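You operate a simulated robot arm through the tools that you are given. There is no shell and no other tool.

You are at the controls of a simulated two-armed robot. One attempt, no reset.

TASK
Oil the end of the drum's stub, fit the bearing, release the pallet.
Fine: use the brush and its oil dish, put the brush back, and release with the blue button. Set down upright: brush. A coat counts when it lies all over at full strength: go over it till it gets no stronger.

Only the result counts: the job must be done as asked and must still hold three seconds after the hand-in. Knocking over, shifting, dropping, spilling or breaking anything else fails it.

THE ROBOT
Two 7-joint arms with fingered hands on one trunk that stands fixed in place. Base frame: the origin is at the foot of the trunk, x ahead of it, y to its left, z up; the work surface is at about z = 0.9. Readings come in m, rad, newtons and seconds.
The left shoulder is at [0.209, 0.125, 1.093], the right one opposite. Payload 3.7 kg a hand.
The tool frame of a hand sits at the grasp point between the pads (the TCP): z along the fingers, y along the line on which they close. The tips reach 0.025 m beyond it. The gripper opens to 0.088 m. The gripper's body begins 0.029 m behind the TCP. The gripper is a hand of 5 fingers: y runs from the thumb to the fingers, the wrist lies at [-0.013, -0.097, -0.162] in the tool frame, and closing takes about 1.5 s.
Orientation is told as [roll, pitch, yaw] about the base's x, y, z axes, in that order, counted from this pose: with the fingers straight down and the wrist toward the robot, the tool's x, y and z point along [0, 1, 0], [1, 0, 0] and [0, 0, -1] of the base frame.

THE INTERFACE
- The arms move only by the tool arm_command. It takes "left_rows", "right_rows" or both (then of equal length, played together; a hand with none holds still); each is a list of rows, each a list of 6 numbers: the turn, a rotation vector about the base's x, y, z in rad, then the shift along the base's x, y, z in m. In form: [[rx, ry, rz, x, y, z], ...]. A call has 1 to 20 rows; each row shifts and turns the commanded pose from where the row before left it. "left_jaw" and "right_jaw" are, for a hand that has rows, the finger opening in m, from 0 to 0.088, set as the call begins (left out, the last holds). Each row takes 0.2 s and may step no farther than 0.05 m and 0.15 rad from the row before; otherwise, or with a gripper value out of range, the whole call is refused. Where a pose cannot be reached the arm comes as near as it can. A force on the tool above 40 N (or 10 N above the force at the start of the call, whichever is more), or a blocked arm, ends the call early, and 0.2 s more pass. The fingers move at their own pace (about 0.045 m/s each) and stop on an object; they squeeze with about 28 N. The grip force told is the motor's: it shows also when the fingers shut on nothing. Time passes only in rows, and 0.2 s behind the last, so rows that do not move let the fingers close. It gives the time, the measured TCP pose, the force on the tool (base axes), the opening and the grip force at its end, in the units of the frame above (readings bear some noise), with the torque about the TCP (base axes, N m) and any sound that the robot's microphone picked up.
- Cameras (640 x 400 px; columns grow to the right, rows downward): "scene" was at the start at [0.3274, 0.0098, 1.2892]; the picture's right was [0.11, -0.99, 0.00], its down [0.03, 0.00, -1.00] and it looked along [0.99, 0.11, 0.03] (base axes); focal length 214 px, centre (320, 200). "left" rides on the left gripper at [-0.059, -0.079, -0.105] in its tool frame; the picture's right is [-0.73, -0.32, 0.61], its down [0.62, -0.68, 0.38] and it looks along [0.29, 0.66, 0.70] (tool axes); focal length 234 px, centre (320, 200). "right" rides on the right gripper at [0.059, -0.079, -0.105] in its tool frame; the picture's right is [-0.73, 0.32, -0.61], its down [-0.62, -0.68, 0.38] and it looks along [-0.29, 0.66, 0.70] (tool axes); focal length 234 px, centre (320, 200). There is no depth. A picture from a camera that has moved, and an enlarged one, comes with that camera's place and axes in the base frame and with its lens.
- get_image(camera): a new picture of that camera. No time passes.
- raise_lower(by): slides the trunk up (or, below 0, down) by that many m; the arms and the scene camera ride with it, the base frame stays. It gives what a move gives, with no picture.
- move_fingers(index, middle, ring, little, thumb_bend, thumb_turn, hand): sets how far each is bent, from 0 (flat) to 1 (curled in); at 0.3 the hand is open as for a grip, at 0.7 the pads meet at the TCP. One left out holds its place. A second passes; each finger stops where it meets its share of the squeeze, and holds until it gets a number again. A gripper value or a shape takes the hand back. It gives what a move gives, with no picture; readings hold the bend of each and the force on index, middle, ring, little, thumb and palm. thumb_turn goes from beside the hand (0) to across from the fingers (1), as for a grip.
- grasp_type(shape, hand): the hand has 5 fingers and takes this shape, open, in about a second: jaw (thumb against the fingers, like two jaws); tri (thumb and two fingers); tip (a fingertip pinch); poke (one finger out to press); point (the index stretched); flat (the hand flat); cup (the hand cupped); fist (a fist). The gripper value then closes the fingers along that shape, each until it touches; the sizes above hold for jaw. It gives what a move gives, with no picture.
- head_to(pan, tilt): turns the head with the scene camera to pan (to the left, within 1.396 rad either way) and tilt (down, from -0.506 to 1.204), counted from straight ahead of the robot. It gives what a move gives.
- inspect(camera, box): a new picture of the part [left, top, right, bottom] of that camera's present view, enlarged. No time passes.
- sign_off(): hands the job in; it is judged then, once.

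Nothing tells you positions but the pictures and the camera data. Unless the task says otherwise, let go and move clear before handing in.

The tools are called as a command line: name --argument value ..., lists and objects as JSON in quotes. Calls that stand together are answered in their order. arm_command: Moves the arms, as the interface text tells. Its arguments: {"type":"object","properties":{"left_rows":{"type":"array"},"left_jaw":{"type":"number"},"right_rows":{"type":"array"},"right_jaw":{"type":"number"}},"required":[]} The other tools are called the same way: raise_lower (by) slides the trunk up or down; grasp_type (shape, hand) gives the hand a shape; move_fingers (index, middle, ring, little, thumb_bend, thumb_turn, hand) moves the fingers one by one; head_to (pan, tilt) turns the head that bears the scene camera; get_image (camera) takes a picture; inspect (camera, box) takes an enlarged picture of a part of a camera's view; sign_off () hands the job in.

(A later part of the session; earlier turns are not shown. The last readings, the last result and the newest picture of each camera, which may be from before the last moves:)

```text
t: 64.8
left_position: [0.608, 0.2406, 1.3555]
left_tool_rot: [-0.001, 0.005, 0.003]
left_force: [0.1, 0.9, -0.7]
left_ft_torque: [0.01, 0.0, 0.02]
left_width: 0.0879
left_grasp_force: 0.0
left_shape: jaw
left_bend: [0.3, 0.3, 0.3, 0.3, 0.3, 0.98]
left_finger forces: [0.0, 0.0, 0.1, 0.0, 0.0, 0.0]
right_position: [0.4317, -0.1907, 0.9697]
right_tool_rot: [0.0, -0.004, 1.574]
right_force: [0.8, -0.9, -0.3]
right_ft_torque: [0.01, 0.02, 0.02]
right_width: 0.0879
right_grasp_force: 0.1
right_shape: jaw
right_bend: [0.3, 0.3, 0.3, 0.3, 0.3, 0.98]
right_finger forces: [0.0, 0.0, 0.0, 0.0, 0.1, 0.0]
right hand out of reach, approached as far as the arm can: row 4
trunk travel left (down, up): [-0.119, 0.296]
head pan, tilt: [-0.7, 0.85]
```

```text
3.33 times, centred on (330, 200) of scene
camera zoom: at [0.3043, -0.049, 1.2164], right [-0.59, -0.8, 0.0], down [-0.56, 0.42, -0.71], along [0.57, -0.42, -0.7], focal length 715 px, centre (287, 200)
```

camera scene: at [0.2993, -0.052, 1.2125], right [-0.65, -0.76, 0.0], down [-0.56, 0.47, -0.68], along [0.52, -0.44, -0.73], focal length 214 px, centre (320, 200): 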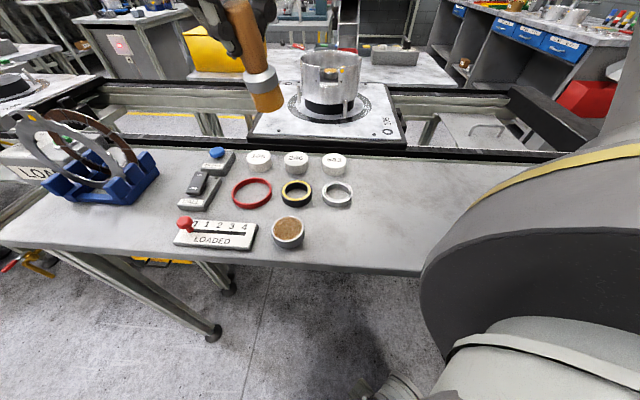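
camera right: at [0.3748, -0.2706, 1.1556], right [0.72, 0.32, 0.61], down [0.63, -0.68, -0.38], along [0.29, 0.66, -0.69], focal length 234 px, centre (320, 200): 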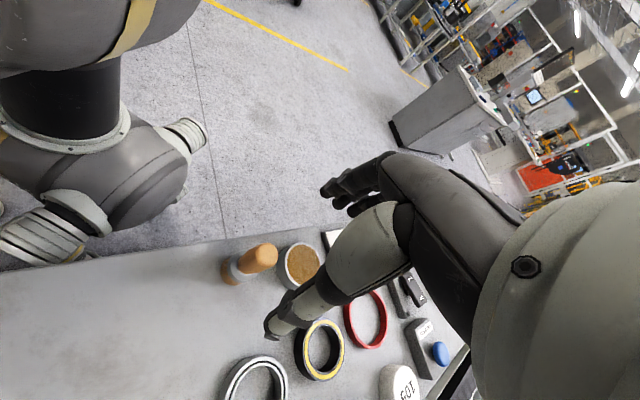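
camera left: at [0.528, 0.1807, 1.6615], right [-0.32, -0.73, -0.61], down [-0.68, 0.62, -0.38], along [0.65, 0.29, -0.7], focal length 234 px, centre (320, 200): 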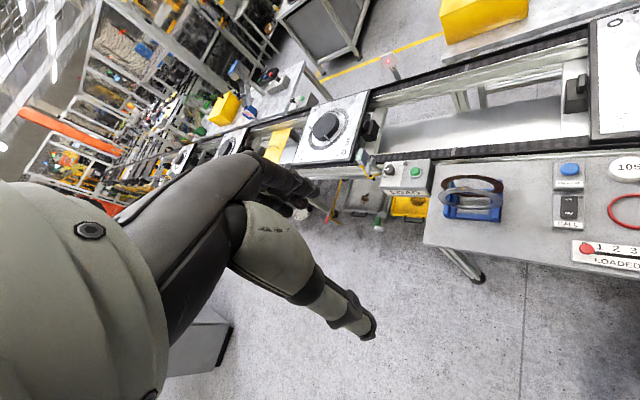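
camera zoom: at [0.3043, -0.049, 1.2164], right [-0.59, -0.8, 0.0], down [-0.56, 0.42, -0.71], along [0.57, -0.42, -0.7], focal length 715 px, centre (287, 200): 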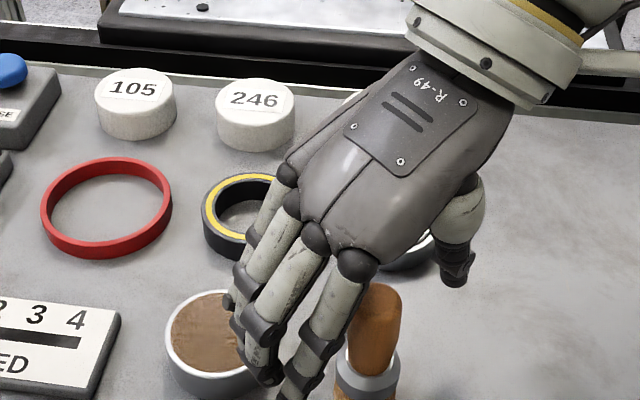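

arm_command --right_rows '[[0, 0, 0, 0, 0, 0], [0, 0, 0, 0, 0, 0], [0, 0, 0, 0, 0, 0], [0, 0, 0, 0, 0, 0], [0, 0, 0, 0, 0, 0], [0, 0, 0, 0, 0, 0], [0, 0, 0, 0, 0, 0], [0, 0, 0, 0, 0, 0]]' --right_jaw 0.0

inspect --camera "right" --box '[200, 190, 380, 325]'

inspect --camera "scene" --box '[250, 140, 410, 260]'

```text
t: 66.6
left_position: [0.6058, 0.2409, 1.3548]
left_tool_rot: [0.0, 0.004, 0.003]
left_force: [-0.7, 0.2, 0.1]
left_ft_torque: [0.0, 0.02, 0.0]
left_width: 0.088
left_grasp_force: 0.1
left_shape: jaw
left_bend: [0.3, 0.3, 0.3, 0.3, 0.3, 0.98]
left_finger forces: [0.1, 0.0, 0.1, 0.1, 0.0, 0.1]
right_position: [0.4333, -0.1908, 0.9708]
right_tool_rot: [0.001, -0.004, 1.573]
right_force: [0.7, -0.7, 0.9]
right_ft_torque: [0.04, 0.01, -0.01]
right_width: 0.0123
right_grasp_force: 27.8
right_shape: jaw
right_bend: [0.73, 0.67, 0.7, 0.7, 0.76, 1.0]
right_finger forces: [17.8, 5.8, 0.0, 0.0, 22.0, 0.1]
trunk travel left (down, up): [-0.119, 0.296]
head pan, tilt: [-0.7, 0.85]
```

```text
2.96 times, centred on (290, 258) of right
camera zoom: at [0.3722, -0.2706, 1.0757], right [0.72, 0.32, 0.61], down [0.63, -0.68, -0.39], along [0.29, 0.66, -0.69], focal length 694 px, centre (409, 30)
```

zoom: 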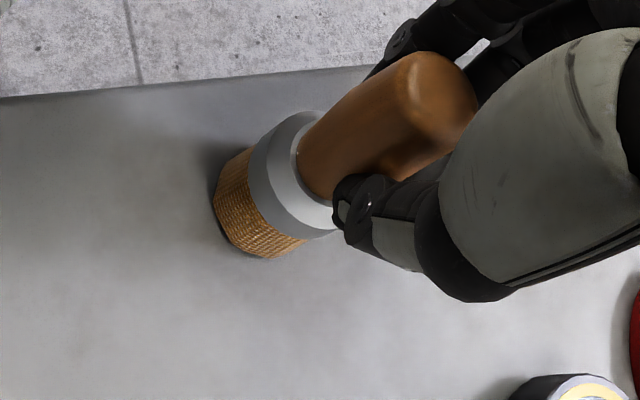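

```text
3.33 times, centred on (330, 200) of scene
camera zoom: at [0.3041, -0.0495, 1.216], right [-0.6, -0.8, 0.0], down [-0.56, 0.42, -0.71], along [0.57, -0.43, -0.7], focal length 715 px, centre (287, 200)
```

zoom: 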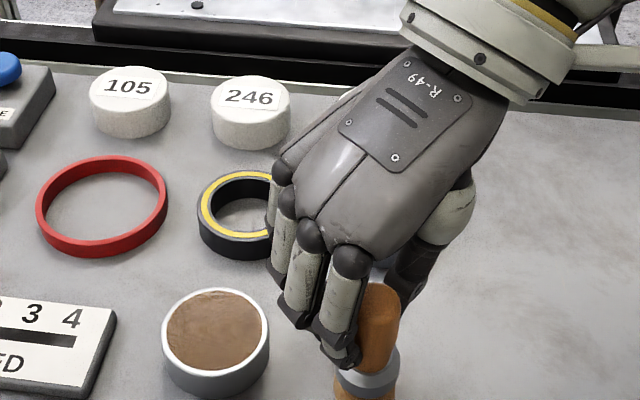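

Regrasped. I'll lift, carry it over the dish and lower it lightly into the oil.

arm_command --right_rows '[[0, 0, 0, 0, 0, 0.02], [0, 0, 0, 0, 0, 0.03], [0, 0, 0, 0, 0, 0.03], [0, 0, 0, 0.021, 0.015, 0], [0, 0, 0, 0.021, 0.015, 0], [0, 0, 0, 0.021, 0.015, 0], [0, 0, 0, 0, 0, 0]]'

inspect --camera "scene" --box '[220, 110, 420, 270]'

inspect --camera "right" --box '[180, 200, 380, 325]'

```text
t: 68.2
left_position: [0.6067, 0.2401, 1.3564]
left_tool_rot: [-0.001, 0.002, 0.001]
left_force: [-0.2, -0.5, 0.8]
left_ft_torque: [-0.01, 0.0, 0.01]
left_width: 0.0879
left_grasp_force: 0.1
left_shape: jaw
left_bend: [0.3, 0.3, 0.3, 0.3, 0.3, 0.98]
left_finger forces: [0.1, 0.0, 0.0, 0.0, 0.0, 0.0]
right_position: [0.4942, -0.1418, 1.0511]
right_tool_rot: [-0.001, -0.003, 1.574]
right_force: [-0.1, 0.3, -0.8]
right_ft_torque: [-0.02, 0.02, 0.0]
right_width: 0.0124
right_grasp_force: 27.8
right_shape: jaw
right_bend: [0.73, 0.71, 0.7, 0.7, 0.76, 1.0]
right_finger forces: [17.7, 5.8, 0.0, 0.0, 21.9, 0.1]
trunk travel left (down, up): [-0.119, 0.296]
head pan, tilt: [-0.7, 0.85]
```

```text
2.50 times, centred on (320, 190) of scene
camera zoom: at [0.3042, -0.0491, 1.2165], right [-0.59, -0.8, 0.0], down [-0.56, 0.42, -0.71], along [0.57, -0.42, -0.7], focal length 536 px, centre (320, 225)
```

zoom: 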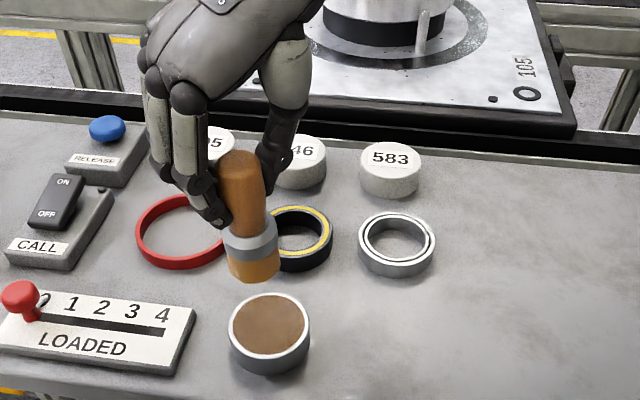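

```text
3.20 times, centred on (280, 262) of right
camera zoom: at [0.4349, -0.2212, 1.1565], right [0.72, 0.32, 0.61], down [0.63, -0.68, -0.38], along [0.29, 0.66, -0.69], focal length 749 px, centre (448, 0)
```

zoom: 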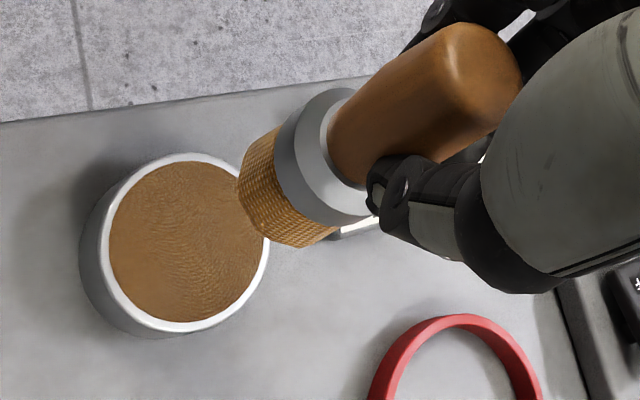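

arm_command --right_rows '[[0, 0, 0, 0.001, -0.005, -0.02], [0, 0, 0, 0, 0, -0.025], [0, 0, 0, 0, 0, -0.012], [0, 0, 0, 0, 0, -0.003], [0, 0, 0, 0, 0, 0]]'

inspect --camera "right" --box '[180, 200, 380, 325]'

```text
t: 69.4
left_position: [0.6074, 0.2409, 1.3557]
left_tool_rot: [0.0, 0.002, 0.003]
left_force: [-0.5, 0.4, 0.0]
left_ft_torque: [0.01, -0.02, 0.02]
left_width: 0.0877
left_grasp_force: 0.1
left_shape: jaw
left_bend: [0.3, 0.3, 0.3, 0.3, 0.3, 0.98]
left_finger forces: [0.1, 0.0, 0.1, 0.0, 0.0, 0.1]
right_position: [0.4981, -0.1475, 0.9892]
right_tool_rot: [-0.002, -0.002, 1.573]
right_force: [-0.4, -0.3, -1.2]
right_ft_torque: [0.0, -0.02, -0.01]
right_width: 0.0123
right_grasp_force: 28.4
right_shape: jaw
right_bend: [0.73, 0.71, 0.7, 0.7, 0.76, 1.0]
right_finger forces: [17.8, 5.8, 0.0, 0.0, 21.9, 0.0]
trunk travel left (down, up): [-0.119, 0.296]
head pan, tilt: [-0.7, 0.85]
```

```text
3.20 times, centred on (280, 262) of right
camera zoom: at [0.4375, -0.2274, 1.0952], right [0.72, 0.32, 0.61], down [0.63, -0.68, -0.38], along [0.29, 0.66, -0.69], focal length 749 px, centre (448, 0)
```

zoom: 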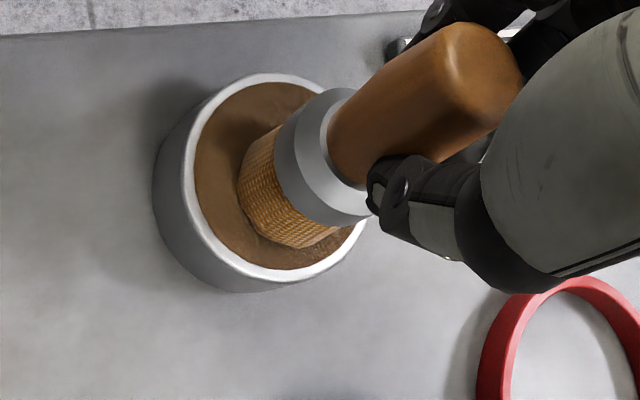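

arm_command --right_rows '[[0, 0, 0, -0.001, 0.001, -0.0015], [0, 0, 0, 0, 0, -0.0015]]'

```text
t: 70.0
left_position: [0.6065, 0.2407, 1.3552]
left_tool_rot: [-0.002, 0.001, 0.002]
left_force: [0.3, -0.3, 0.4]
left_ft_torque: [-0.01, -0.04, -0.05]
left_width: 0.0878
left_grasp_force: 0.2
left_shape: jaw
left_bend: [0.3, 0.3, 0.3, 0.3, 0.3, 0.98]
left_finger forces: [0.1, 0.1, 0.1, 0.0, 0.0, 0.1]
right_position: [0.4971, -0.1483, 0.9881]
right_tool_rot: [-0.005, -0.007, 1.571]
right_force: [1.7, -0.8, 7.5]
right_ft_torque: [0.0, -0.04, 0.04]
right_width: 0.0124
right_grasp_force: 28.1
right_shape: jaw
right_bend: [0.73, 0.71, 0.7, 0.7, 0.76, 1.0]
right_finger forces: [17.3, 6.7, 0.1, 0.0, 23.3, 0.0]
trunk travel left (down, up): [-0.119, 0.296]
head pan, tilt: [-0.7, 0.85]
```

Contact in the oil at 7.5 N. I'll hold briefly, then lift straight out.

arm_command --right_rows '[[0, 0, 0, 0, 0, 0], [0, 0, 0, 0, 0, 0], [0, 0, 0, 0, 0, 0.003], [0, 0, 0, 0, 0, 0.01], [0, 0, 0, 0, 0, 0.025], [0, 0, 0, 0, 0, 0.03], [0, 0, 0, 0, 0, 0]]'

inspect --camera "right" --box '[180, 200, 380, 325]'

inspect --camera "scene" --box '[220, 110, 420, 270]'

```text
t: 71.6
left_position: [0.6077, 0.24, 1.3563]
left_tool_rot: [-0.001, 0.005, 0.001]
left_force: [0.3, 0.3, 0.6]
left_ft_torque: [-0.02, -0.01, 0.02]
left_width: 0.0878
left_grasp_force: 0.0
left_shape: jaw
left_bend: [0.3, 0.3, 0.3, 0.3, 0.3, 0.98]
left_finger forces: [0.0, 0.0, 0.0, 0.1, 0.0, 0.0]
right_position: [0.4967, -0.1509, 1.0548]
right_tool_rot: [0.002, -0.004, 1.573]
right_force: [-0.4, 0.2, -1.6]
right_ft_torque: [0.01, 0.0, 0.02]
right_width: 0.0121
right_grasp_force: 27.4
right_shape: jaw
right_bend: [0.72, 0.71, 0.7, 0.7, 0.77, 1.0]
right_finger forces: [18.7, 5.7, 0.0, 0.0, 21.0, 0.0]
trunk travel left (down, up): [-0.119, 0.296]
head pan, tilt: [-0.7, 0.85]
```

```text
3.20 times, centred on (280, 262) of right
camera zoom: at [0.4378, -0.2289, 1.1611], right [0.72, 0.32, 0.61], down [0.63, -0.68, -0.38], along [0.29, 0.66, -0.69], focal length 749 px, centre (448, 0)
```

zoom: 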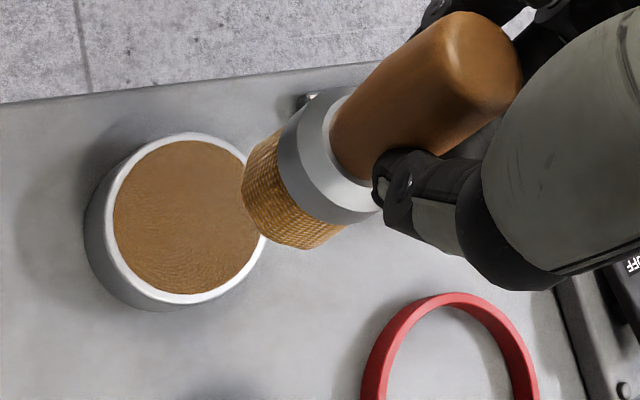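

```text
2.50 times, centred on (320, 190) of scene
camera zoom: at [0.3006, -0.0518, 1.2132], right [-0.64, -0.77, 0.0], down [-0.56, 0.46, -0.69], along [0.53, -0.44, -0.73], focal length 536 px, centre (320, 225)
```

zoom: 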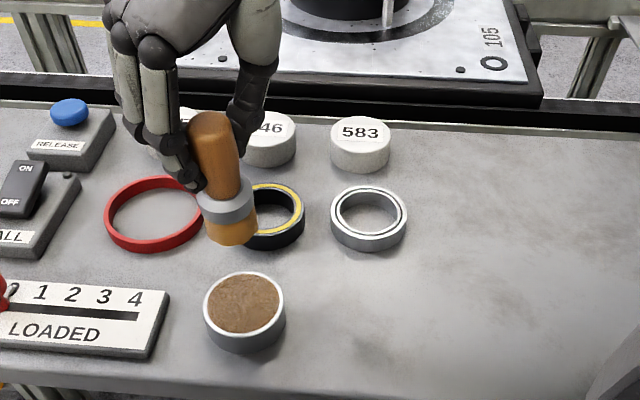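

Oil is loaded again and the dish is in place. I'll level the brush slightly with a small hand tilt and carry it back over the drum on the same high path.

arm_command --right_rows '[[0, 0, 0, 0, 0, 0.045], [0.03, 0.06, 0, 0, 0, 0.045], [0, 0, 0, 0, 0, 0.042], [0, 0, -0.14, 0.022, -0.026, 0], [0, 0, -0.14, 0.022, -0.026, 0], [0, 0, -0.14, 0.022, -0.026, 0], [0, 0, -0.14, 0.022, -0.026, 0], [0, 0, -0.14, 0.022, -0.026, 0], [0, 0, -0.14, 0.022, -0.026, 0], [0, 0, -0.14, 0.022, -0.026, 0], [0, 0, -0.14, 0.022, -0.025, 0], [0, 0, -0.125, 0.0192, -0.0247, 0], [0, 0, -0.125, 0.0192, -0.0247, 0], [0, 0, -0.125, 0.0192, -0.0247, 0], [0, 0, -0.125, 0.0192, -0.0247, 0], [0, 0, -0.125, 0.0192, -0.0247, 0], [0, 0, -0.125, 0.0192, -0.0237, 0], [0, 0, 0, 0, 0, 0]]'

head_to --pan -0.75 --tilt 0.6

get_image --camera "right"

inspect --camera "scene" --box '[270, 60, 370, 140]'

```text
t: 75.4
left_position: [0.6058, 0.2396, 1.355]
left_tool_rot: [-0.002, 0.002, 0.0]
left_force: [-0.3, 0.7, 0.5]
left_ft_torque: [0.02, -0.01, 0.0]
left_width: 0.0877
left_grasp_force: 0.0
left_shape: jaw
left_bend: [0.3, 0.3, 0.3, 0.3, 0.3, 0.98]
left_finger forces: [0.1, 0.0, 0.0, 0.1, 0.1, 0.1]
right_position: [0.7868, -0.505, 1.1905]
right_tool_rot: [0.061, -0.033, -0.298]
right_force: [-0.1, -0.5, -1.1]
right_ft_torque: [-0.03, 0.01, -0.02]
right_width: 0.0118
right_grasp_force: 28.7
right_shape: jaw
right_bend: [0.72, 0.71, 0.7, 0.7, 0.77, 1.0]
right_finger forces: [19.0, 5.2, 0.0, 0.0, 20.7, 0.1]
trunk travel left (down, up): [-0.119, 0.296]
head pan, tilt: [-0.7, 0.85]
```

```text
t: 76.2
left_position: [0.6066, 0.2414, 1.3562]
left_tool_rot: [-0.001, 0.003, 0.002]
left_force: [0.2, 0.2, 0.9]
left_ft_torque: [0.0, -0.01, -0.02]
left_width: 0.0879
left_grasp_force: 0.1
left_shape: jaw
left_bend: [0.3, 0.3, 0.3, 0.3, 0.3, 0.98]
left_finger forces: [0.0, 0.1, 0.0, 0.1, 0.0, 0.1]
right_position: [0.7882, -0.5064, 1.189]
right_tool_rot: [0.059, -0.031, -0.299]
right_force: [0.5, 0.2, -0.3]
right_ft_torque: [-0.01, -0.01, -0.01]
right_width: 0.0118
right_grasp_force: 28.7
right_shape: jaw
right_bend: [0.72, 0.71, 0.7, 0.7, 0.77, 1.0]
right_finger forces: [19.0, 5.2, 0.0, 0.1, 20.7, 0.1]
trunk travel left (down, up): [-0.119, 0.296]
head pan, tilt: [-0.75, 0.6]
```

```text
taken
camera right: at [0.7231, -0.4304, 1.2954], right [0.07, -0.82, 0.57], down [-0.81, -0.38, -0.44], along [0.58, -0.44, -0.69], focal length 234 px, centre (320, 200)
```

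right: 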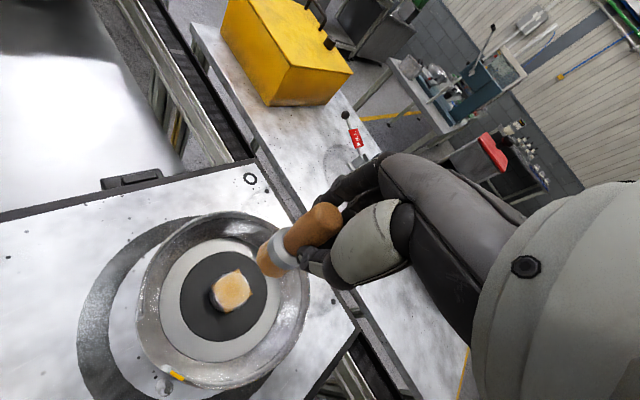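

```text
5.00 times, centred on (320, 100) of scene
camera zoom: at [0.3036, -0.0607, 1.2311], right [-0.68, -0.73, 0.0], down [-0.41, 0.39, -0.82], along [0.6, -0.56, -0.57], focal length 1072 px, centre (320, 700)
```

zoom: 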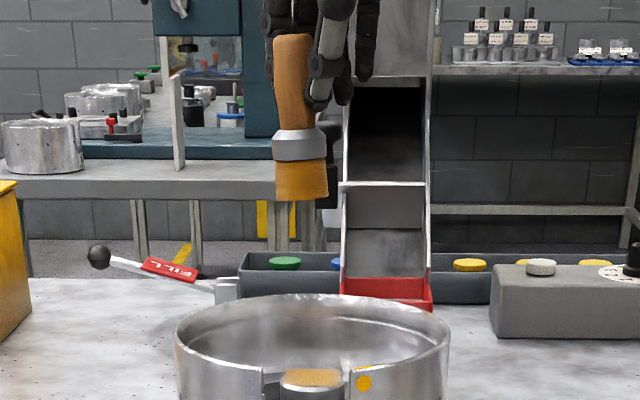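

inspect --camera "right" --box '[190, 200, 350, 320]'

```text
3.33 times, centred on (270, 260) of right
camera zoom: at [0.7231, -0.4304, 1.2954], right [0.07, -0.82, 0.57], down [-0.81, -0.38, -0.44], along [0.58, -0.44, -0.69], focal length 781 px, centre (487, 0)
```

zoom: 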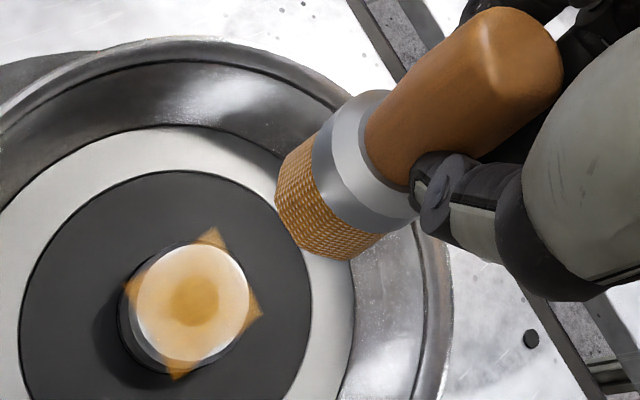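

The brush needs about a 4 mm shift to centre over the stub. I'll correct that and lower to just above contact.

arm_command --right_rows '[[0, 0, 0, -0.003, -0.003, -0.03], [0, 0, 0, 0, 0, -0.03], [0, 0, 0, 0, 0, -0.025], [0, 0, 0, 0, 0, -0.01], [0, 0, 0, 0, 0, -0.003], [0, 0, 0, 0, 0, 0]]'

inspect --camera "scene" --box '[295, 95, 345, 145]'

inspect --camera "right" --box '[220, 210, 320, 290]'

```text
t: 77.6
left_position: [0.6072, 0.2405, 1.356]
left_tool_rot: [-0.002, 0.004, 0.001]
left_force: [-0.9, -0.2, -0.3]
left_ft_torque: [0.02, 0.0, 0.02]
left_width: 0.0876
left_grasp_force: 0.0
left_shape: jaw
left_bend: [0.3, 0.3, 0.3, 0.3, 0.3, 0.98]
left_finger forces: [0.0, 0.0, 0.0, 0.0, 0.1, 0.0]
right_position: [0.7841, -0.5068, 1.0903]
right_tool_rot: [0.058, -0.033, -0.298]
right_force: [-0.7, -0.6, -1.0]
right_ft_torque: [0.01, 0.06, -0.01]
right_width: 0.0119
right_grasp_force: 28.0
right_shape: jaw
right_bend: [0.72, 0.71, 0.7, 0.7, 0.77, 1.0]
right_finger forces: [19.2, 5.0, 0.0, 0.0, 20.6, 0.0]
trunk travel left (down, up): [-0.119, 0.296]
head pan, tilt: [-0.75, 0.6]
```

```text
8.00 times, centred on (320, 120) of scene
camera zoom: at [0.3035, -0.0607, 1.2312], right [-0.68, -0.73, 0.0], down [-0.41, 0.39, -0.83], along [0.6, -0.56, -0.56], focal length 1716 px, centre (320, 840)
```

zoom: 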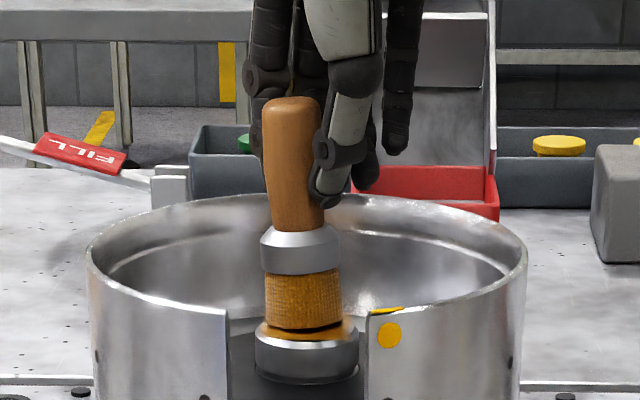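

```text
5.00 times, centred on (270, 250) of right
camera zoom: at [0.7194, -0.4326, 1.1965], right [0.07, -0.82, 0.57], down [-0.81, -0.38, -0.44], along [0.58, -0.44, -0.69], focal length 1171 px, centre (570, -50)
```

zoom: 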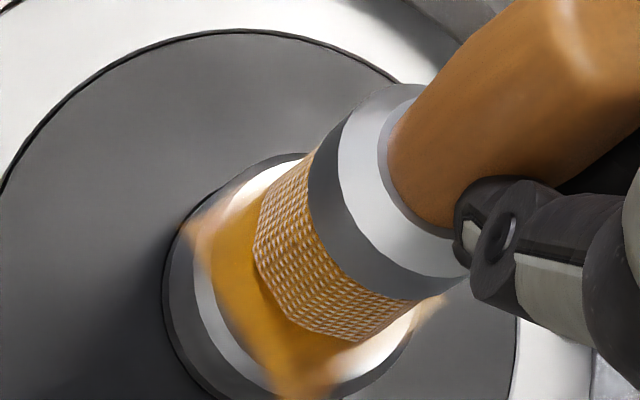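

arm_command --right_rows '[[0, 0, 0, 0, 0, -0.001], [0, 0, 0, 0, 0, -0.001], [0, 0, 0, 0, 0, 0]]'

```text
t: 78.4
left_position: [0.6066, 0.2401, 1.3556]
left_tool_rot: [-0.003, 0.004, 0.002]
left_force: [0.3, 0.5, -0.2]
left_ft_torque: [0.02, 0.03, 0.0]
left_width: 0.0876
left_grasp_force: 0.0
left_shape: jaw
left_bend: [0.3, 0.3, 0.3, 0.3, 0.3, 0.98]
left_finger forces: [0.0, 0.0, 0.0, 0.0, 0.0, 0.0]
right_position: [0.7837, -0.5058, 1.0888]
right_tool_rot: [0.06, -0.033, -0.298]
right_force: [0.1, -0.3, 0.8]
right_ft_torque: [-0.04, -0.02, -0.02]
right_width: 0.0117
right_grasp_force: 28.3
right_shape: jaw
right_bend: [0.72, 0.72, 0.7, 0.7, 0.77, 1.0]
right_finger forces: [19.0, 5.1, 0.0, 0.0, 20.9, 0.0]
trunk travel left (down, up): [-0.119, 0.296]
head pan, tilt: [-0.75, 0.6]
```

Just touching now. I'll dab with light pressure at the centre and around the rim of the end face, lifting between positions so the brush isn't dragged.

arm_command --right_rows '[[0, 0, 0, 0, 0, -0.001], [0, 0, 0, 0, 0, 0], [0, 0, 0, 0, 0, 0.004], [0, 0, 0, 0.011, 0, 0], [0, 0, 0, 0, 0, -0.004], [0, 0, 0, 0, 0, 0], [0, 0, 0, 0, 0, 0.004], [0, 0, 0, -0.003, 0.008, 0], [0, 0, 0, 0, 0, -0.004], [0, 0, 0, 0, 0, 0], [0, 0, 0, 0, 0, 0.004], [0, 0, 0, -0.008, 0.003, 0], [0, 0, 0, 0, 0, -0.004], [0, 0, 0, 0, 0, 0], [0, 0, 0, 0, 0, 0.004], [0, 0, 0, -0.008, -0.003, 0], [0, 0, 0, 0, 0, -0.004], [0, 0, 0, 0, 0, 0]]'

inspect --camera "right" --box '[220, 210, 320, 290]'

```text
t: 82.2
left_position: [0.6063, 0.2403, 1.3546]
left_tool_rot: [-0.002, 0.002, 0.001]
left_force: [-0.2, 0.3, -0.4]
left_ft_torque: [0.04, -0.02, 0.02]
left_width: 0.0878
left_grasp_force: 0.0
left_shape: jaw
left_bend: [0.3, 0.3, 0.3, 0.3, 0.3, 0.98]
left_finger forces: [0.0, 0.0, 0.0, 0.1, 0.0, 0.0]
right_position: [0.7777, -0.4985, 1.0875]
right_tool_rot: [0.06, -0.035, -0.297]
right_force: [-1.5, -0.6, 2.3]
right_ft_torque: [0.0, -0.02, -0.01]
right_width: 0.0122
right_grasp_force: 28.1
right_shape: jaw
right_bend: [0.72, 0.72, 0.7, 0.7, 0.78, 1.0]
right_finger forces: [18.9, 5.2, 0.1, 0.0, 21.1, 0.0]
trunk travel left (down, up): [-0.119, 0.296]
head pan, tilt: [-0.75, 0.6]
```

```text
5.00 times, centred on (270, 250) of right
camera zoom: at [0.7131, -0.4238, 1.195], right [0.07, -0.82, 0.57], down [-0.81, -0.38, -0.44], along [0.58, -0.44, -0.69], focal length 1171 px, centre (570, -50)
```

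zoom: 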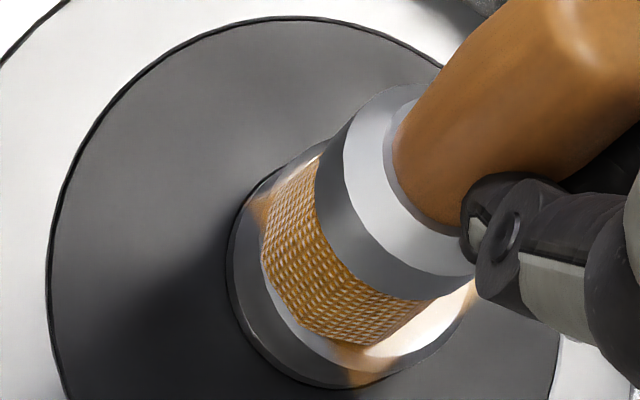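

arm_command --right_rows '[[0, 0, 0, 0, 0, 0.004], [0, 0, 0, -0.003, -0.008, 0], [0, 0, 0, 0, 0, -0.004], [0, 0, 0, 0, 0, 0], [0, 0, 0, 0, 0, 0.004], [0, 0, 0, 0.003, -0.008, 0], [0, 0, 0, 0, 0, -0.004], [0, 0, 0, 0, 0, 0], [0, 0, 0, 0, 0, 0.004], [0, 0, 0, 0.008, -0.003, 0], [0, 0, 0, 0, 0, -0.004], [0, 0, 0, 0, 0, 0], [0, 0, 0, 0, 0, 0.004], [0, 0, 0, 0.008, 0.003, 0], [0, 0, 0, 0, 0, -0.004], [0, 0, 0, 0, 0, 0], [0, 0, 0, 0, 0, 0.004], [0, 0, 0, -0.008, 0.008, 0], [0, 0, 0, 0, 0, -0.004], [0, 0, 0, 0, 0, 0]]'

inspect --camera "right" --box '[220, 210, 320, 290]'

```text
t: 86.4
left_position: [0.6061, 0.2407, 1.356]
left_tool_rot: [-0.002, 0.001, 0.003]
left_force: [-0.2, 0.8, 0.7]
left_ft_torque: [0.01, 0.01, 0.01]
left_width: 0.0877
left_grasp_force: 0.0
left_shape: jaw
left_bend: [0.3, 0.3, 0.3, 0.3, 0.3, 0.98]
left_finger forces: [0.0, 0.0, 0.0, 0.1, 0.0, 0.0]
right_position: [0.7842, -0.5073, 1.0884]
right_tool_rot: [0.06, -0.035, -0.299]
right_force: [-0.5, -0.7, 4.7]
right_ft_torque: [-0.03, -0.04, 0.0]
right_width: 0.012
right_grasp_force: 28.3
right_shape: jaw
right_bend: [0.72, 0.72, 0.7, 0.7, 0.78, 1.0]
right_finger forces: [19.0, 5.2, 0.0, 0.0, 21.2, 0.0]
trunk travel left (down, up): [-0.119, 0.296]
head pan, tilt: [-0.75, 0.6]
```

```text
5.00 times, centred on (270, 250) of right
camera zoom: at [0.7191, -0.432, 1.1947], right [0.07, -0.82, 0.57], down [-0.81, -0.38, -0.44], along [0.58, -0.44, -0.69], focal length 1171 px, centre (570, -50)
```

zoom: 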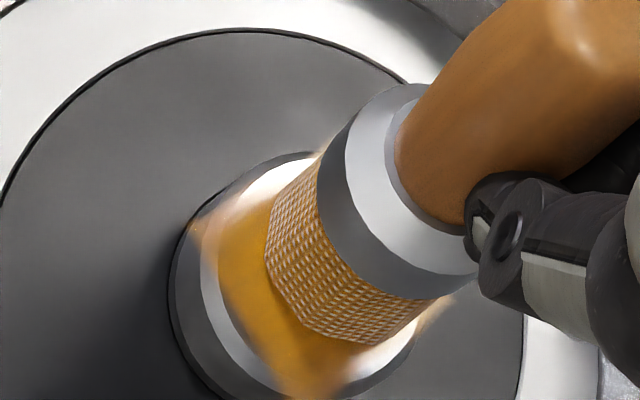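

arm_command --right_rows '[[0, 0, 0, 0, 0, 0.01], [0, 0, 0, 0, 0, 0.03], [0, 0, 0, 0, 0, 0.03], [0, 0, 0, 0.003, 0.001, 0.031], [0, 0, 0, 0, 0, 0]]'

inspect --camera "right" --box '[190, 200, 350, 320]'

inspect --camera "scene" --box '[270, 60, 370, 140]'

```text
t: 87.6
left_position: [0.6065, 0.2396, 1.3547]
left_tool_rot: [-0.001, 0.003, 0.002]
left_force: [0.1, 0.1, -0.1]
left_ft_torque: [0.02, 0.01, -0.01]
left_width: 0.0878
left_grasp_force: 0.0
left_shape: jaw
left_bend: [0.3, 0.3, 0.3, 0.3, 0.3, 0.98]
left_finger forces: [0.1, 0.1, 0.0, 0.0, 0.0, 0.0]
right_position: [0.7869, -0.5054, 1.1874]
right_tool_rot: [0.058, -0.032, -0.295]
right_force: [0.2, -0.2, -1.3]
right_ft_torque: [0.01, 0.02, 0.01]
right_width: 0.012
right_grasp_force: 28.3
right_shape: jaw
right_bend: [0.72, 0.72, 0.7, 0.7, 0.78, 1.0]
right_finger forces: [19.3, 4.4, 0.1, 0.0, 20.5, 0.0]
trunk travel left (down, up): [-0.119, 0.296]
head pan, tilt: [-0.75, 0.6]
```

```text
3.33 times, centred on (270, 260) of right
camera zoom: at [0.7226, -0.4302, 1.2939], right [0.07, -0.82, 0.57], down [-0.81, -0.38, -0.44], along [0.58, -0.44, -0.69], focal length 781 px, centre (487, 0)
```

zoom: 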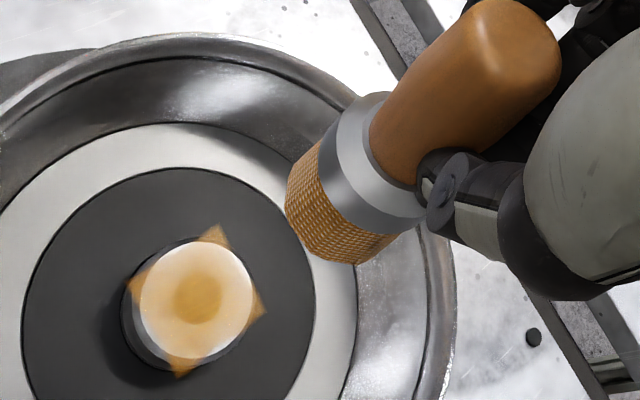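

```text
5.00 times, centred on (320, 100) of scene
camera zoom: at [0.3037, -0.061, 1.2311], right [-0.68, -0.73, 0.0], down [-0.41, 0.39, -0.82], along [0.6, -0.56, -0.57], focal length 1072 px, centre (320, 700)
```

zoom: 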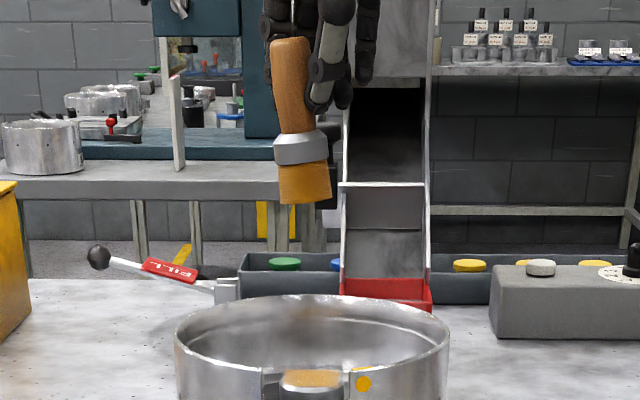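

inspect --camera "right" --box '[210, 260, 262, 320]'

inspect --camera "scene" --box '[305, 125, 335, 145]'

```text
6.67 times, centred on (236, 290) of right
camera zoom: at [0.7226, -0.4302, 1.2939], right [0.07, -0.82, 0.57], down [-0.81, -0.38, -0.44], along [0.58, -0.44, -0.69], focal length 1561 px, centre (880, -400)
```

zoom: 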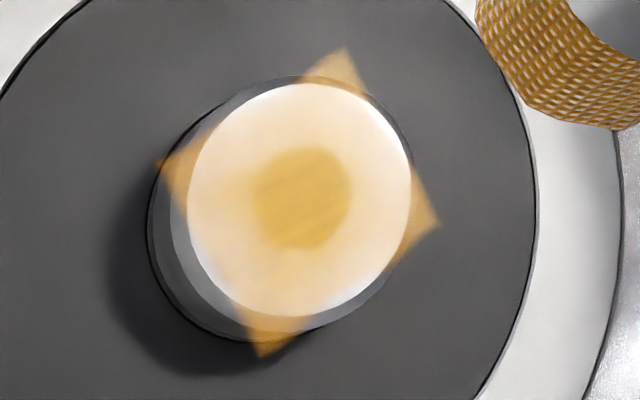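

```text
16.00 times, centred on (320, 135) of scene
camera zoom: at [0.3037, -0.061, 1.2311], right [-0.68, -0.73, 0.0], down [-0.41, 0.39, -0.82], along [0.6, -0.56, -0.57], focal length 3432 px, centre (320, 1240)
```

zoom: 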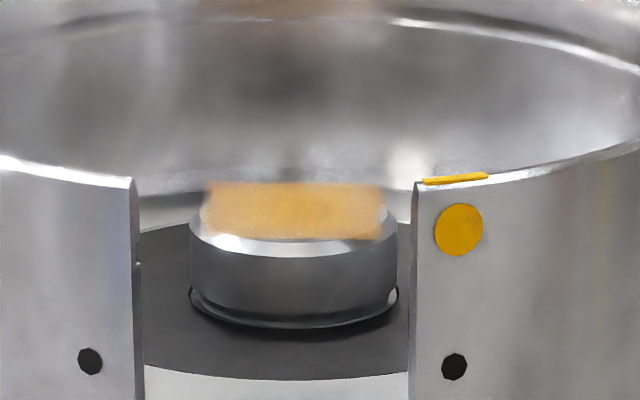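

The film grew slightly stronger, with the +x and +y corners a bit lighter. I'll level the brush (it leans about 5°), recentre, and do another round of dabs.

arm_command --right_rows '[[0.06, -0.055, 0, -0.006, -0.006, 0], [0, 0, 0, 0, 0, -0.03], [0, 0, 0, 0, 0, -0.03], [0, 0, 0, 0, 0, -0.03], [0, 0, 0, 0, 0, -0.006], [0, 0, 0, 0, 0, 0]]'

inspect --camera "scene" --box '[295, 95, 345, 145]'

inspect --camera "right" --box '[220, 210, 320, 290]'

```text
t: 89.0
left_position: [0.6078, 0.2411, 1.3553]
left_tool_rot: [-0.001, 0.003, 0.003]
left_force: [-0.1, 0.2, 0.4]
left_ft_torque: [0.01, 0.0, 0.02]
left_width: 0.088
left_grasp_force: 0.0
left_shape: jaw
left_bend: [0.3, 0.3, 0.3, 0.3, 0.3, 0.98]
left_finger forces: [0.0, 0.0, 0.0, 0.0, 0.1, 0.0]
right_position: [0.7804, -0.512, 1.0913]
right_tool_rot: [0.132, -0.066, -0.302]
right_force: [0.0, -0.1, -1.4]
right_ft_torque: [-0.02, 0.0, 0.01]
right_width: 0.012
right_grasp_force: 28.1
right_shape: jaw
right_bend: [0.72, 0.72, 0.7, 0.7, 0.78, 1.0]
right_finger forces: [19.4, 4.5, 0.0, 0.0, 20.4, 0.1]
trunk travel left (down, up): [-0.119, 0.296]
head pan, tilt: [-0.75, 0.6]
```

```text
8.00 times, centred on (320, 120) of scene
camera zoom: at [0.3036, -0.0607, 1.2312], right [-0.68, -0.73, 0.0], down [-0.41, 0.39, -0.82], along [0.6, -0.56, -0.57], focal length 1716 px, centre (320, 840)
```

zoom: 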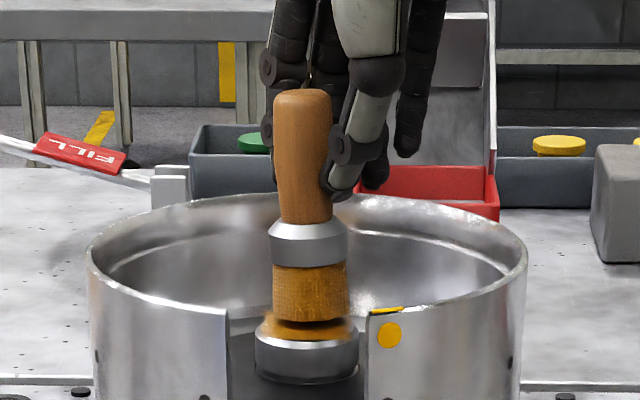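

```text
5.00 times, centred on (270, 250) of right
camera zoom: at [0.7107, -0.4435, 1.1984], right [0.04, -0.85, 0.53], down [-0.79, -0.35, -0.51], along [0.61, -0.4, -0.68], focal length 1171 px, centre (570, -50)
```

zoom: 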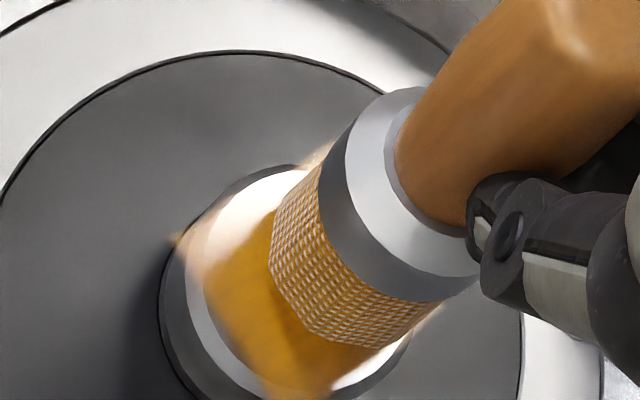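

arm_command --right_rows '[[0, 0, 0, 0.003, 0.002, -0.001], [0, 0, 0, 0, 0, -0.0015], [0, 0, 0, 0, 0, 0]]'

```text
t: 89.8
left_position: [0.606, 0.2399, 1.3549]
left_tool_rot: [0.0, 0.005, 0.002]
left_force: [-0.2, -0.2, 0.1]
left_ft_torque: [-0.03, 0.02, -0.02]
left_width: 0.0878
left_grasp_force: 0.0
left_shape: jaw
left_bend: [0.3, 0.3, 0.3, 0.3, 0.3, 0.98]
left_finger forces: [0.1, 0.0, 0.0, 0.0, 0.0, 0.0]
right_position: [0.7848, -0.5088, 1.0883]
right_tool_rot: [0.133, -0.069, -0.3]
right_force: [-0.6, 0.6, -1.4]
right_ft_torque: [0.02, -0.03, 0.03]
right_width: 0.0119
right_grasp_force: 28.3
right_shape: jaw
right_bend: [0.72, 0.72, 0.7, 0.7, 0.78, 1.0]
right_finger forces: [19.7, 4.5, 0.0, 0.1, 20.3, 0.1]
trunk travel left (down, up): [-0.119, 0.296]
head pan, tilt: [-0.75, 0.6]
```

arm_command --right_rows '[[0, 0, 0, 0, 0, -0.0015], [0, 0, 0, 0, 0, -0.001], [0, 0, 0, 0, 0, 0]]'

```text
t: 90.6
left_position: [0.6066, 0.2412, 1.3565]
left_tool_rot: [-0.001, 0.001, 0.001]
left_force: [0.0, -0.9, -0.4]
left_ft_torque: [-0.02, 0.02, 0.03]
left_width: 0.0879
left_grasp_force: 0.1
left_shape: jaw
left_bend: [0.3, 0.3, 0.3, 0.3, 0.3, 0.98]
left_finger forces: [0.1, 0.1, 0.0, 0.0, 0.1, 0.1]
right_position: [0.7851, -0.5109, 1.0876]
right_tool_rot: [0.132, -0.07, -0.302]
right_force: [0.0, -0.2, 2.4]
right_ft_torque: [-0.02, -0.05, -0.01]
right_width: 0.0116
right_grasp_force: 27.6
right_shape: jaw
right_bend: [0.72, 0.72, 0.7, 0.7, 0.78, 1.0]
right_finger forces: [19.1, 4.7, 0.0, 0.0, 20.8, 0.0]
trunk travel left (down, up): [-0.119, 0.296]
head pan, tilt: [-0.75, 0.6]
```

Light contact found. I'll run a round of dabs over all directions.

arm_command --right_rows '[[0, 0, 0, 0.006, 0, 0.003], [0, 0, 0, 0.006, 0, -0.003], [0, 0, 0, 0, 0, 0], [0, 0, 0, -0.00175, 0.00425, 0.003], [0, 0, 0, -0.00175, 0.00425, -0.003], [0, 0, 0, 0, 0, 0], [0, 0, 0, -0.00425, 0.00175, 0.003], [0, 0, 0, -0.00425, 0.00175, -0.003], [0, 0, 0, 0, 0, 0], [0, 0, 0, -0.00425, -0.00175, 0.003], [0, 0, 0, -0.00425, -0.00175, -0.003], [0, 0, 0, 0, 0, 0], [0, 0, 0, -0.00175, -0.00425, 0.003], [0, 0, 0, -0.00175, -0.00425, -0.003], [0, 0, 0, 0, 0, 0], [0, 0, 0, 0.00175, -0.00425, 0.003], [0, 0, 0, 0.00175, -0.00425, -0.003], [0, 0, 0, 0, 0, 0]]'

arm_command --right_rows '[[0, 0, 0, 0.00425, -0.00175, 0.003], [0, 0, 0, 0.00425, -0.00175, -0.003], [0, 0, 0, 0, 0, 0], [0, 0, 0, 0.00425, 0.00175, 0.003], [0, 0, 0, 0.00425, 0.00175, -0.003], [0, 0, 0, 0, 0, 0], [0, 0, 0, -0.00425, 0.00425, 0.003], [0, 0, 0, -0.00425, 0.00425, -0.003], [0, 0, 0, 0, 0, 0], [0, 0, 0, 0.00425, 0.00425, 0.003], [0, 0, 0, 0.00425, 0.00425, -0.003], [0, 0, 0, 0, 0, 0], [0, 0, 0, -0.00425, 0.00175, 0.003], [0, 0, 0, -0.00425, 0.00175, -0.003], [0, 0, 0, 0, 0, 0], [0, 0, 0, 0.006, -0.006, 0.003], [0, 0, 0, 0.006, -0.006, -0.003], [0, 0, 0, 0, 0, 0]]'

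inspect --camera "right" --box '[220, 210, 320, 290]'

```text
t: 94.4
left_position: [0.6069, 0.2412, 1.3557]
left_tool_rot: [-0.002, 0.004, 0.002]
left_force: [-0.1, -1.0, -0.1]
left_ft_torque: [0.0, 0.0, 0.01]
left_width: 0.0881
left_grasp_force: 0.1
left_shape: jaw
left_bend: [0.3, 0.3, 0.3, 0.3, 0.3, 0.98]
left_finger forces: [0.0, 0.0, 0.0, 0.0, 0.0, 0.0]
right_position: [0.7769, -0.5175, 1.0871]
right_tool_rot: [0.132, -0.067, -0.302]
right_force: [-1.5, 0.0, 0.5]
right_ft_torque: [0.01, -0.01, 0.02]
right_width: 0.0116
right_grasp_force: 28.1
right_shape: jaw
right_bend: [0.72, 0.72, 0.7, 0.7, 0.78, 1.0]
right_finger forces: [19.4, 4.7, 0.0, 0.1, 20.8, 0.0]
trunk travel left (down, up): [-0.119, 0.296]
head pan, tilt: [-0.75, 0.6]
```

```text
t: 98.2
left_position: [0.6065, 0.2395, 1.354]
left_tool_rot: [-0.002, 0.003, 0.002]
left_force: [-0.2, 0.3, 0.0]
left_ft_torque: [-0.02, -0.05, 0.02]
left_width: 0.0878
left_grasp_force: 0.1
left_shape: jaw
left_bend: [0.3, 0.3, 0.3, 0.3, 0.3, 0.98]
left_finger forces: [0.0, 0.0, 0.0, 0.1, 0.1, 0.0]
right_position: [0.7951, -0.5084, 1.0879]
right_tool_rot: [0.134, -0.068, -0.301]
right_force: [0.8, -0.4, -0.3]
right_ft_torque: [-0.01, 0.0, -0.03]
right_width: 0.0117
right_grasp_force: 27.6
right_shape: jaw
right_bend: [0.72, 0.72, 0.7, 0.7, 0.79, 1.0]
right_finger forces: [19.7, 4.9, 0.1, 0.0, 20.7, 0.1]
trunk travel left (down, up): [-0.119, 0.296]
head pan, tilt: [-0.75, 0.6]
```

```text
5.00 times, centred on (270, 250) of right
camera zoom: at [0.7253, -0.4414, 1.1946], right [0.04, -0.85, 0.53], down [-0.79, -0.35, -0.51], along [0.61, -0.4, -0.68], focal length 1171 px, centre (570, -50)
```

zoom: 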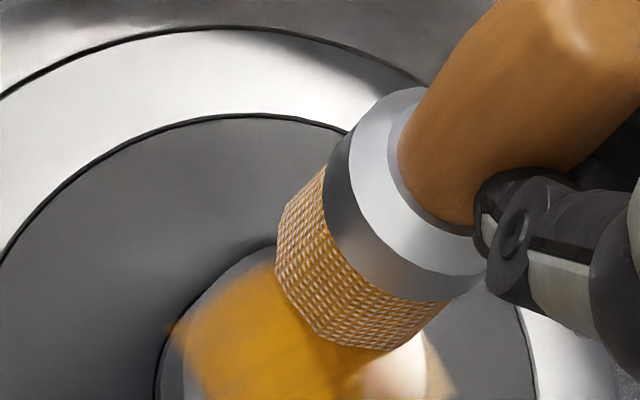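

arm_command --right_rows '[[0, 0, 0, 0, 0, 0.01], [0, 0, 0, 0, 0, 0.03], [0, 0, 0, -0.008, 0.003, 0.03], [0, 0, 0, 0, 0, 0.03], [0, 0, 0, 0, 0, 0]]'

get_image --camera "right"

inspect --camera "right" --box '[215, 260, 267, 320]'

inspect --camera "scene" --box '[305, 125, 335, 145]'

inspect --camera "scene" --box '[270, 60, 370, 140]'

```text
t: 99.4
left_position: [0.6074, 0.2403, 1.3542]
left_tool_rot: [-0.003, 0.004, 0.001]
left_force: [-0.3, 0.0, 0.0]
left_ft_torque: [0.04, -0.03, 0.01]
left_width: 0.0878
left_grasp_force: 0.1
left_shape: jaw
left_bend: [0.3, 0.3, 0.3, 0.3, 0.3, 0.98]
left_finger forces: [0.1, 0.0, 0.0, 0.1, 0.1, 0.1]
right_position: [0.7883, -0.5067, 1.1876]
right_tool_rot: [0.132, -0.067, -0.299]
right_force: [0.0, 0.2, -0.4]
right_ft_torque: [0.02, 0.05, 0.02]
right_width: 0.0121
right_grasp_force: 27.8
right_shape: jaw
right_bend: [0.72, 0.72, 0.7, 0.7, 0.79, 1.0]
right_finger forces: [19.6, 4.9, 0.1, 0.1, 20.6, 0.0]
trunk travel left (down, up): [-0.119, 0.296]
head pan, tilt: [-0.75, 0.6]
```

```text
taken
camera right: at [0.7171, -0.4384, 1.2946], right [0.04, -0.85, 0.53], down [-0.79, -0.35, -0.51], along [0.61, -0.4, -0.68], focal length 234 px, centre (320, 200)
```

right: 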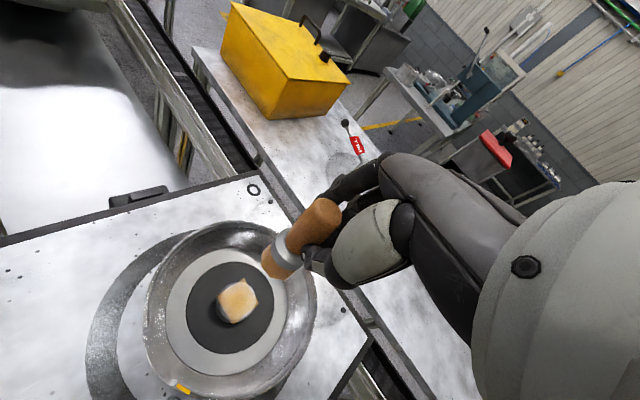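

```text
6.67 times, centred on (241, 290) of right
camera zoom: at [0.7171, -0.4384, 1.2946], right [0.04, -0.85, 0.53], down [-0.79, -0.35, -0.51], along [0.61, -0.4, -0.68], focal length 1561 px, centre (847, -400)
```

zoom: 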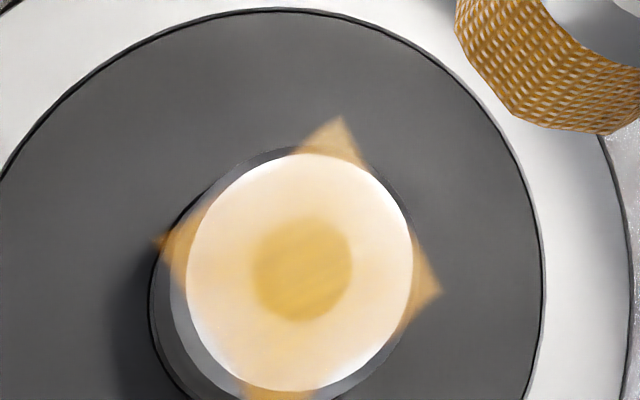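

```text
16.00 times, centred on (320, 135) of scene
camera zoom: at [0.3037, -0.061, 1.2311], right [-0.68, -0.73, 0.0], down [-0.41, 0.39, -0.82], along [0.6, -0.56, -0.57], focal length 3432 px, centre (320, 1240)
```

zoom: 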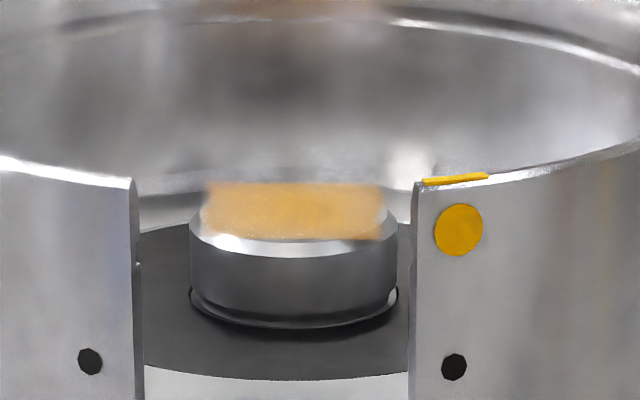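

```text
5.00 times, centred on (320, 100) of scene
camera zoom: at [0.3037, -0.061, 1.2311], right [-0.68, -0.73, 0.0], down [-0.41, 0.39, -0.82], along [0.6, -0.56, -0.57], focal length 1072 px, centre (320, 700)
```

zoom: 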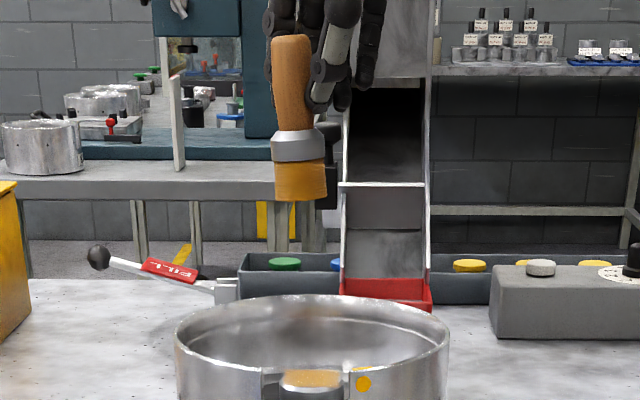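

inspect --camera "right" --box '[222, 272, 262, 326]'

inspect --camera "scene" --box '[313, 132, 327, 142]'

```text
7.41 times, centred on (242, 299) of right
camera zoom: at [0.7171, -0.4384, 1.2946], right [0.04, -0.85, 0.53], down [-0.79, -0.35, -0.51], along [0.61, -0.4, -0.68], focal length 1735 px, centre (898, -533)
```

zoom: 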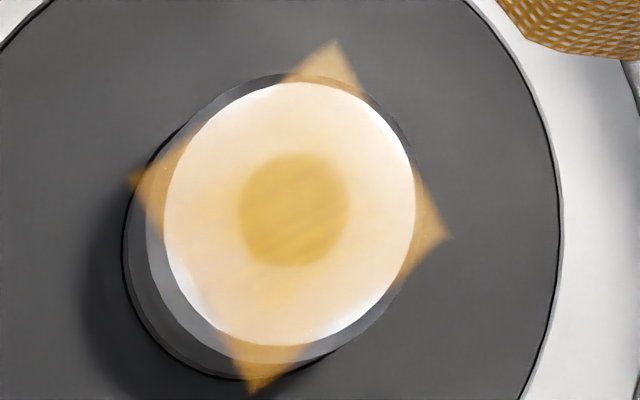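

```text
16.00 times, centred on (320, 137) of scene
camera zoom: at [0.3037, -0.061, 1.2311], right [-0.68, -0.73, 0.0], down [-0.41, 0.39, -0.82], along [0.6, -0.56, -0.57], focal length 3432 px, centre (320, 1208)
```

zoom: 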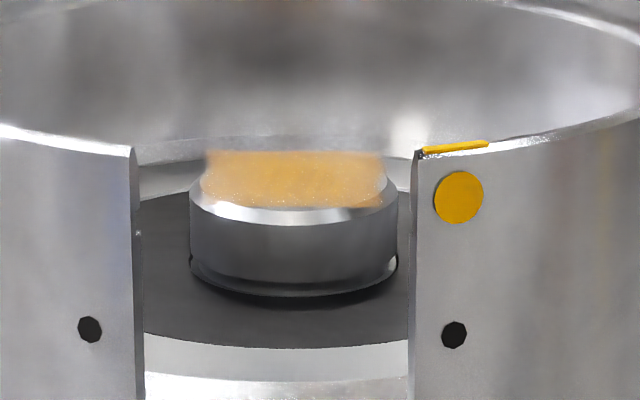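

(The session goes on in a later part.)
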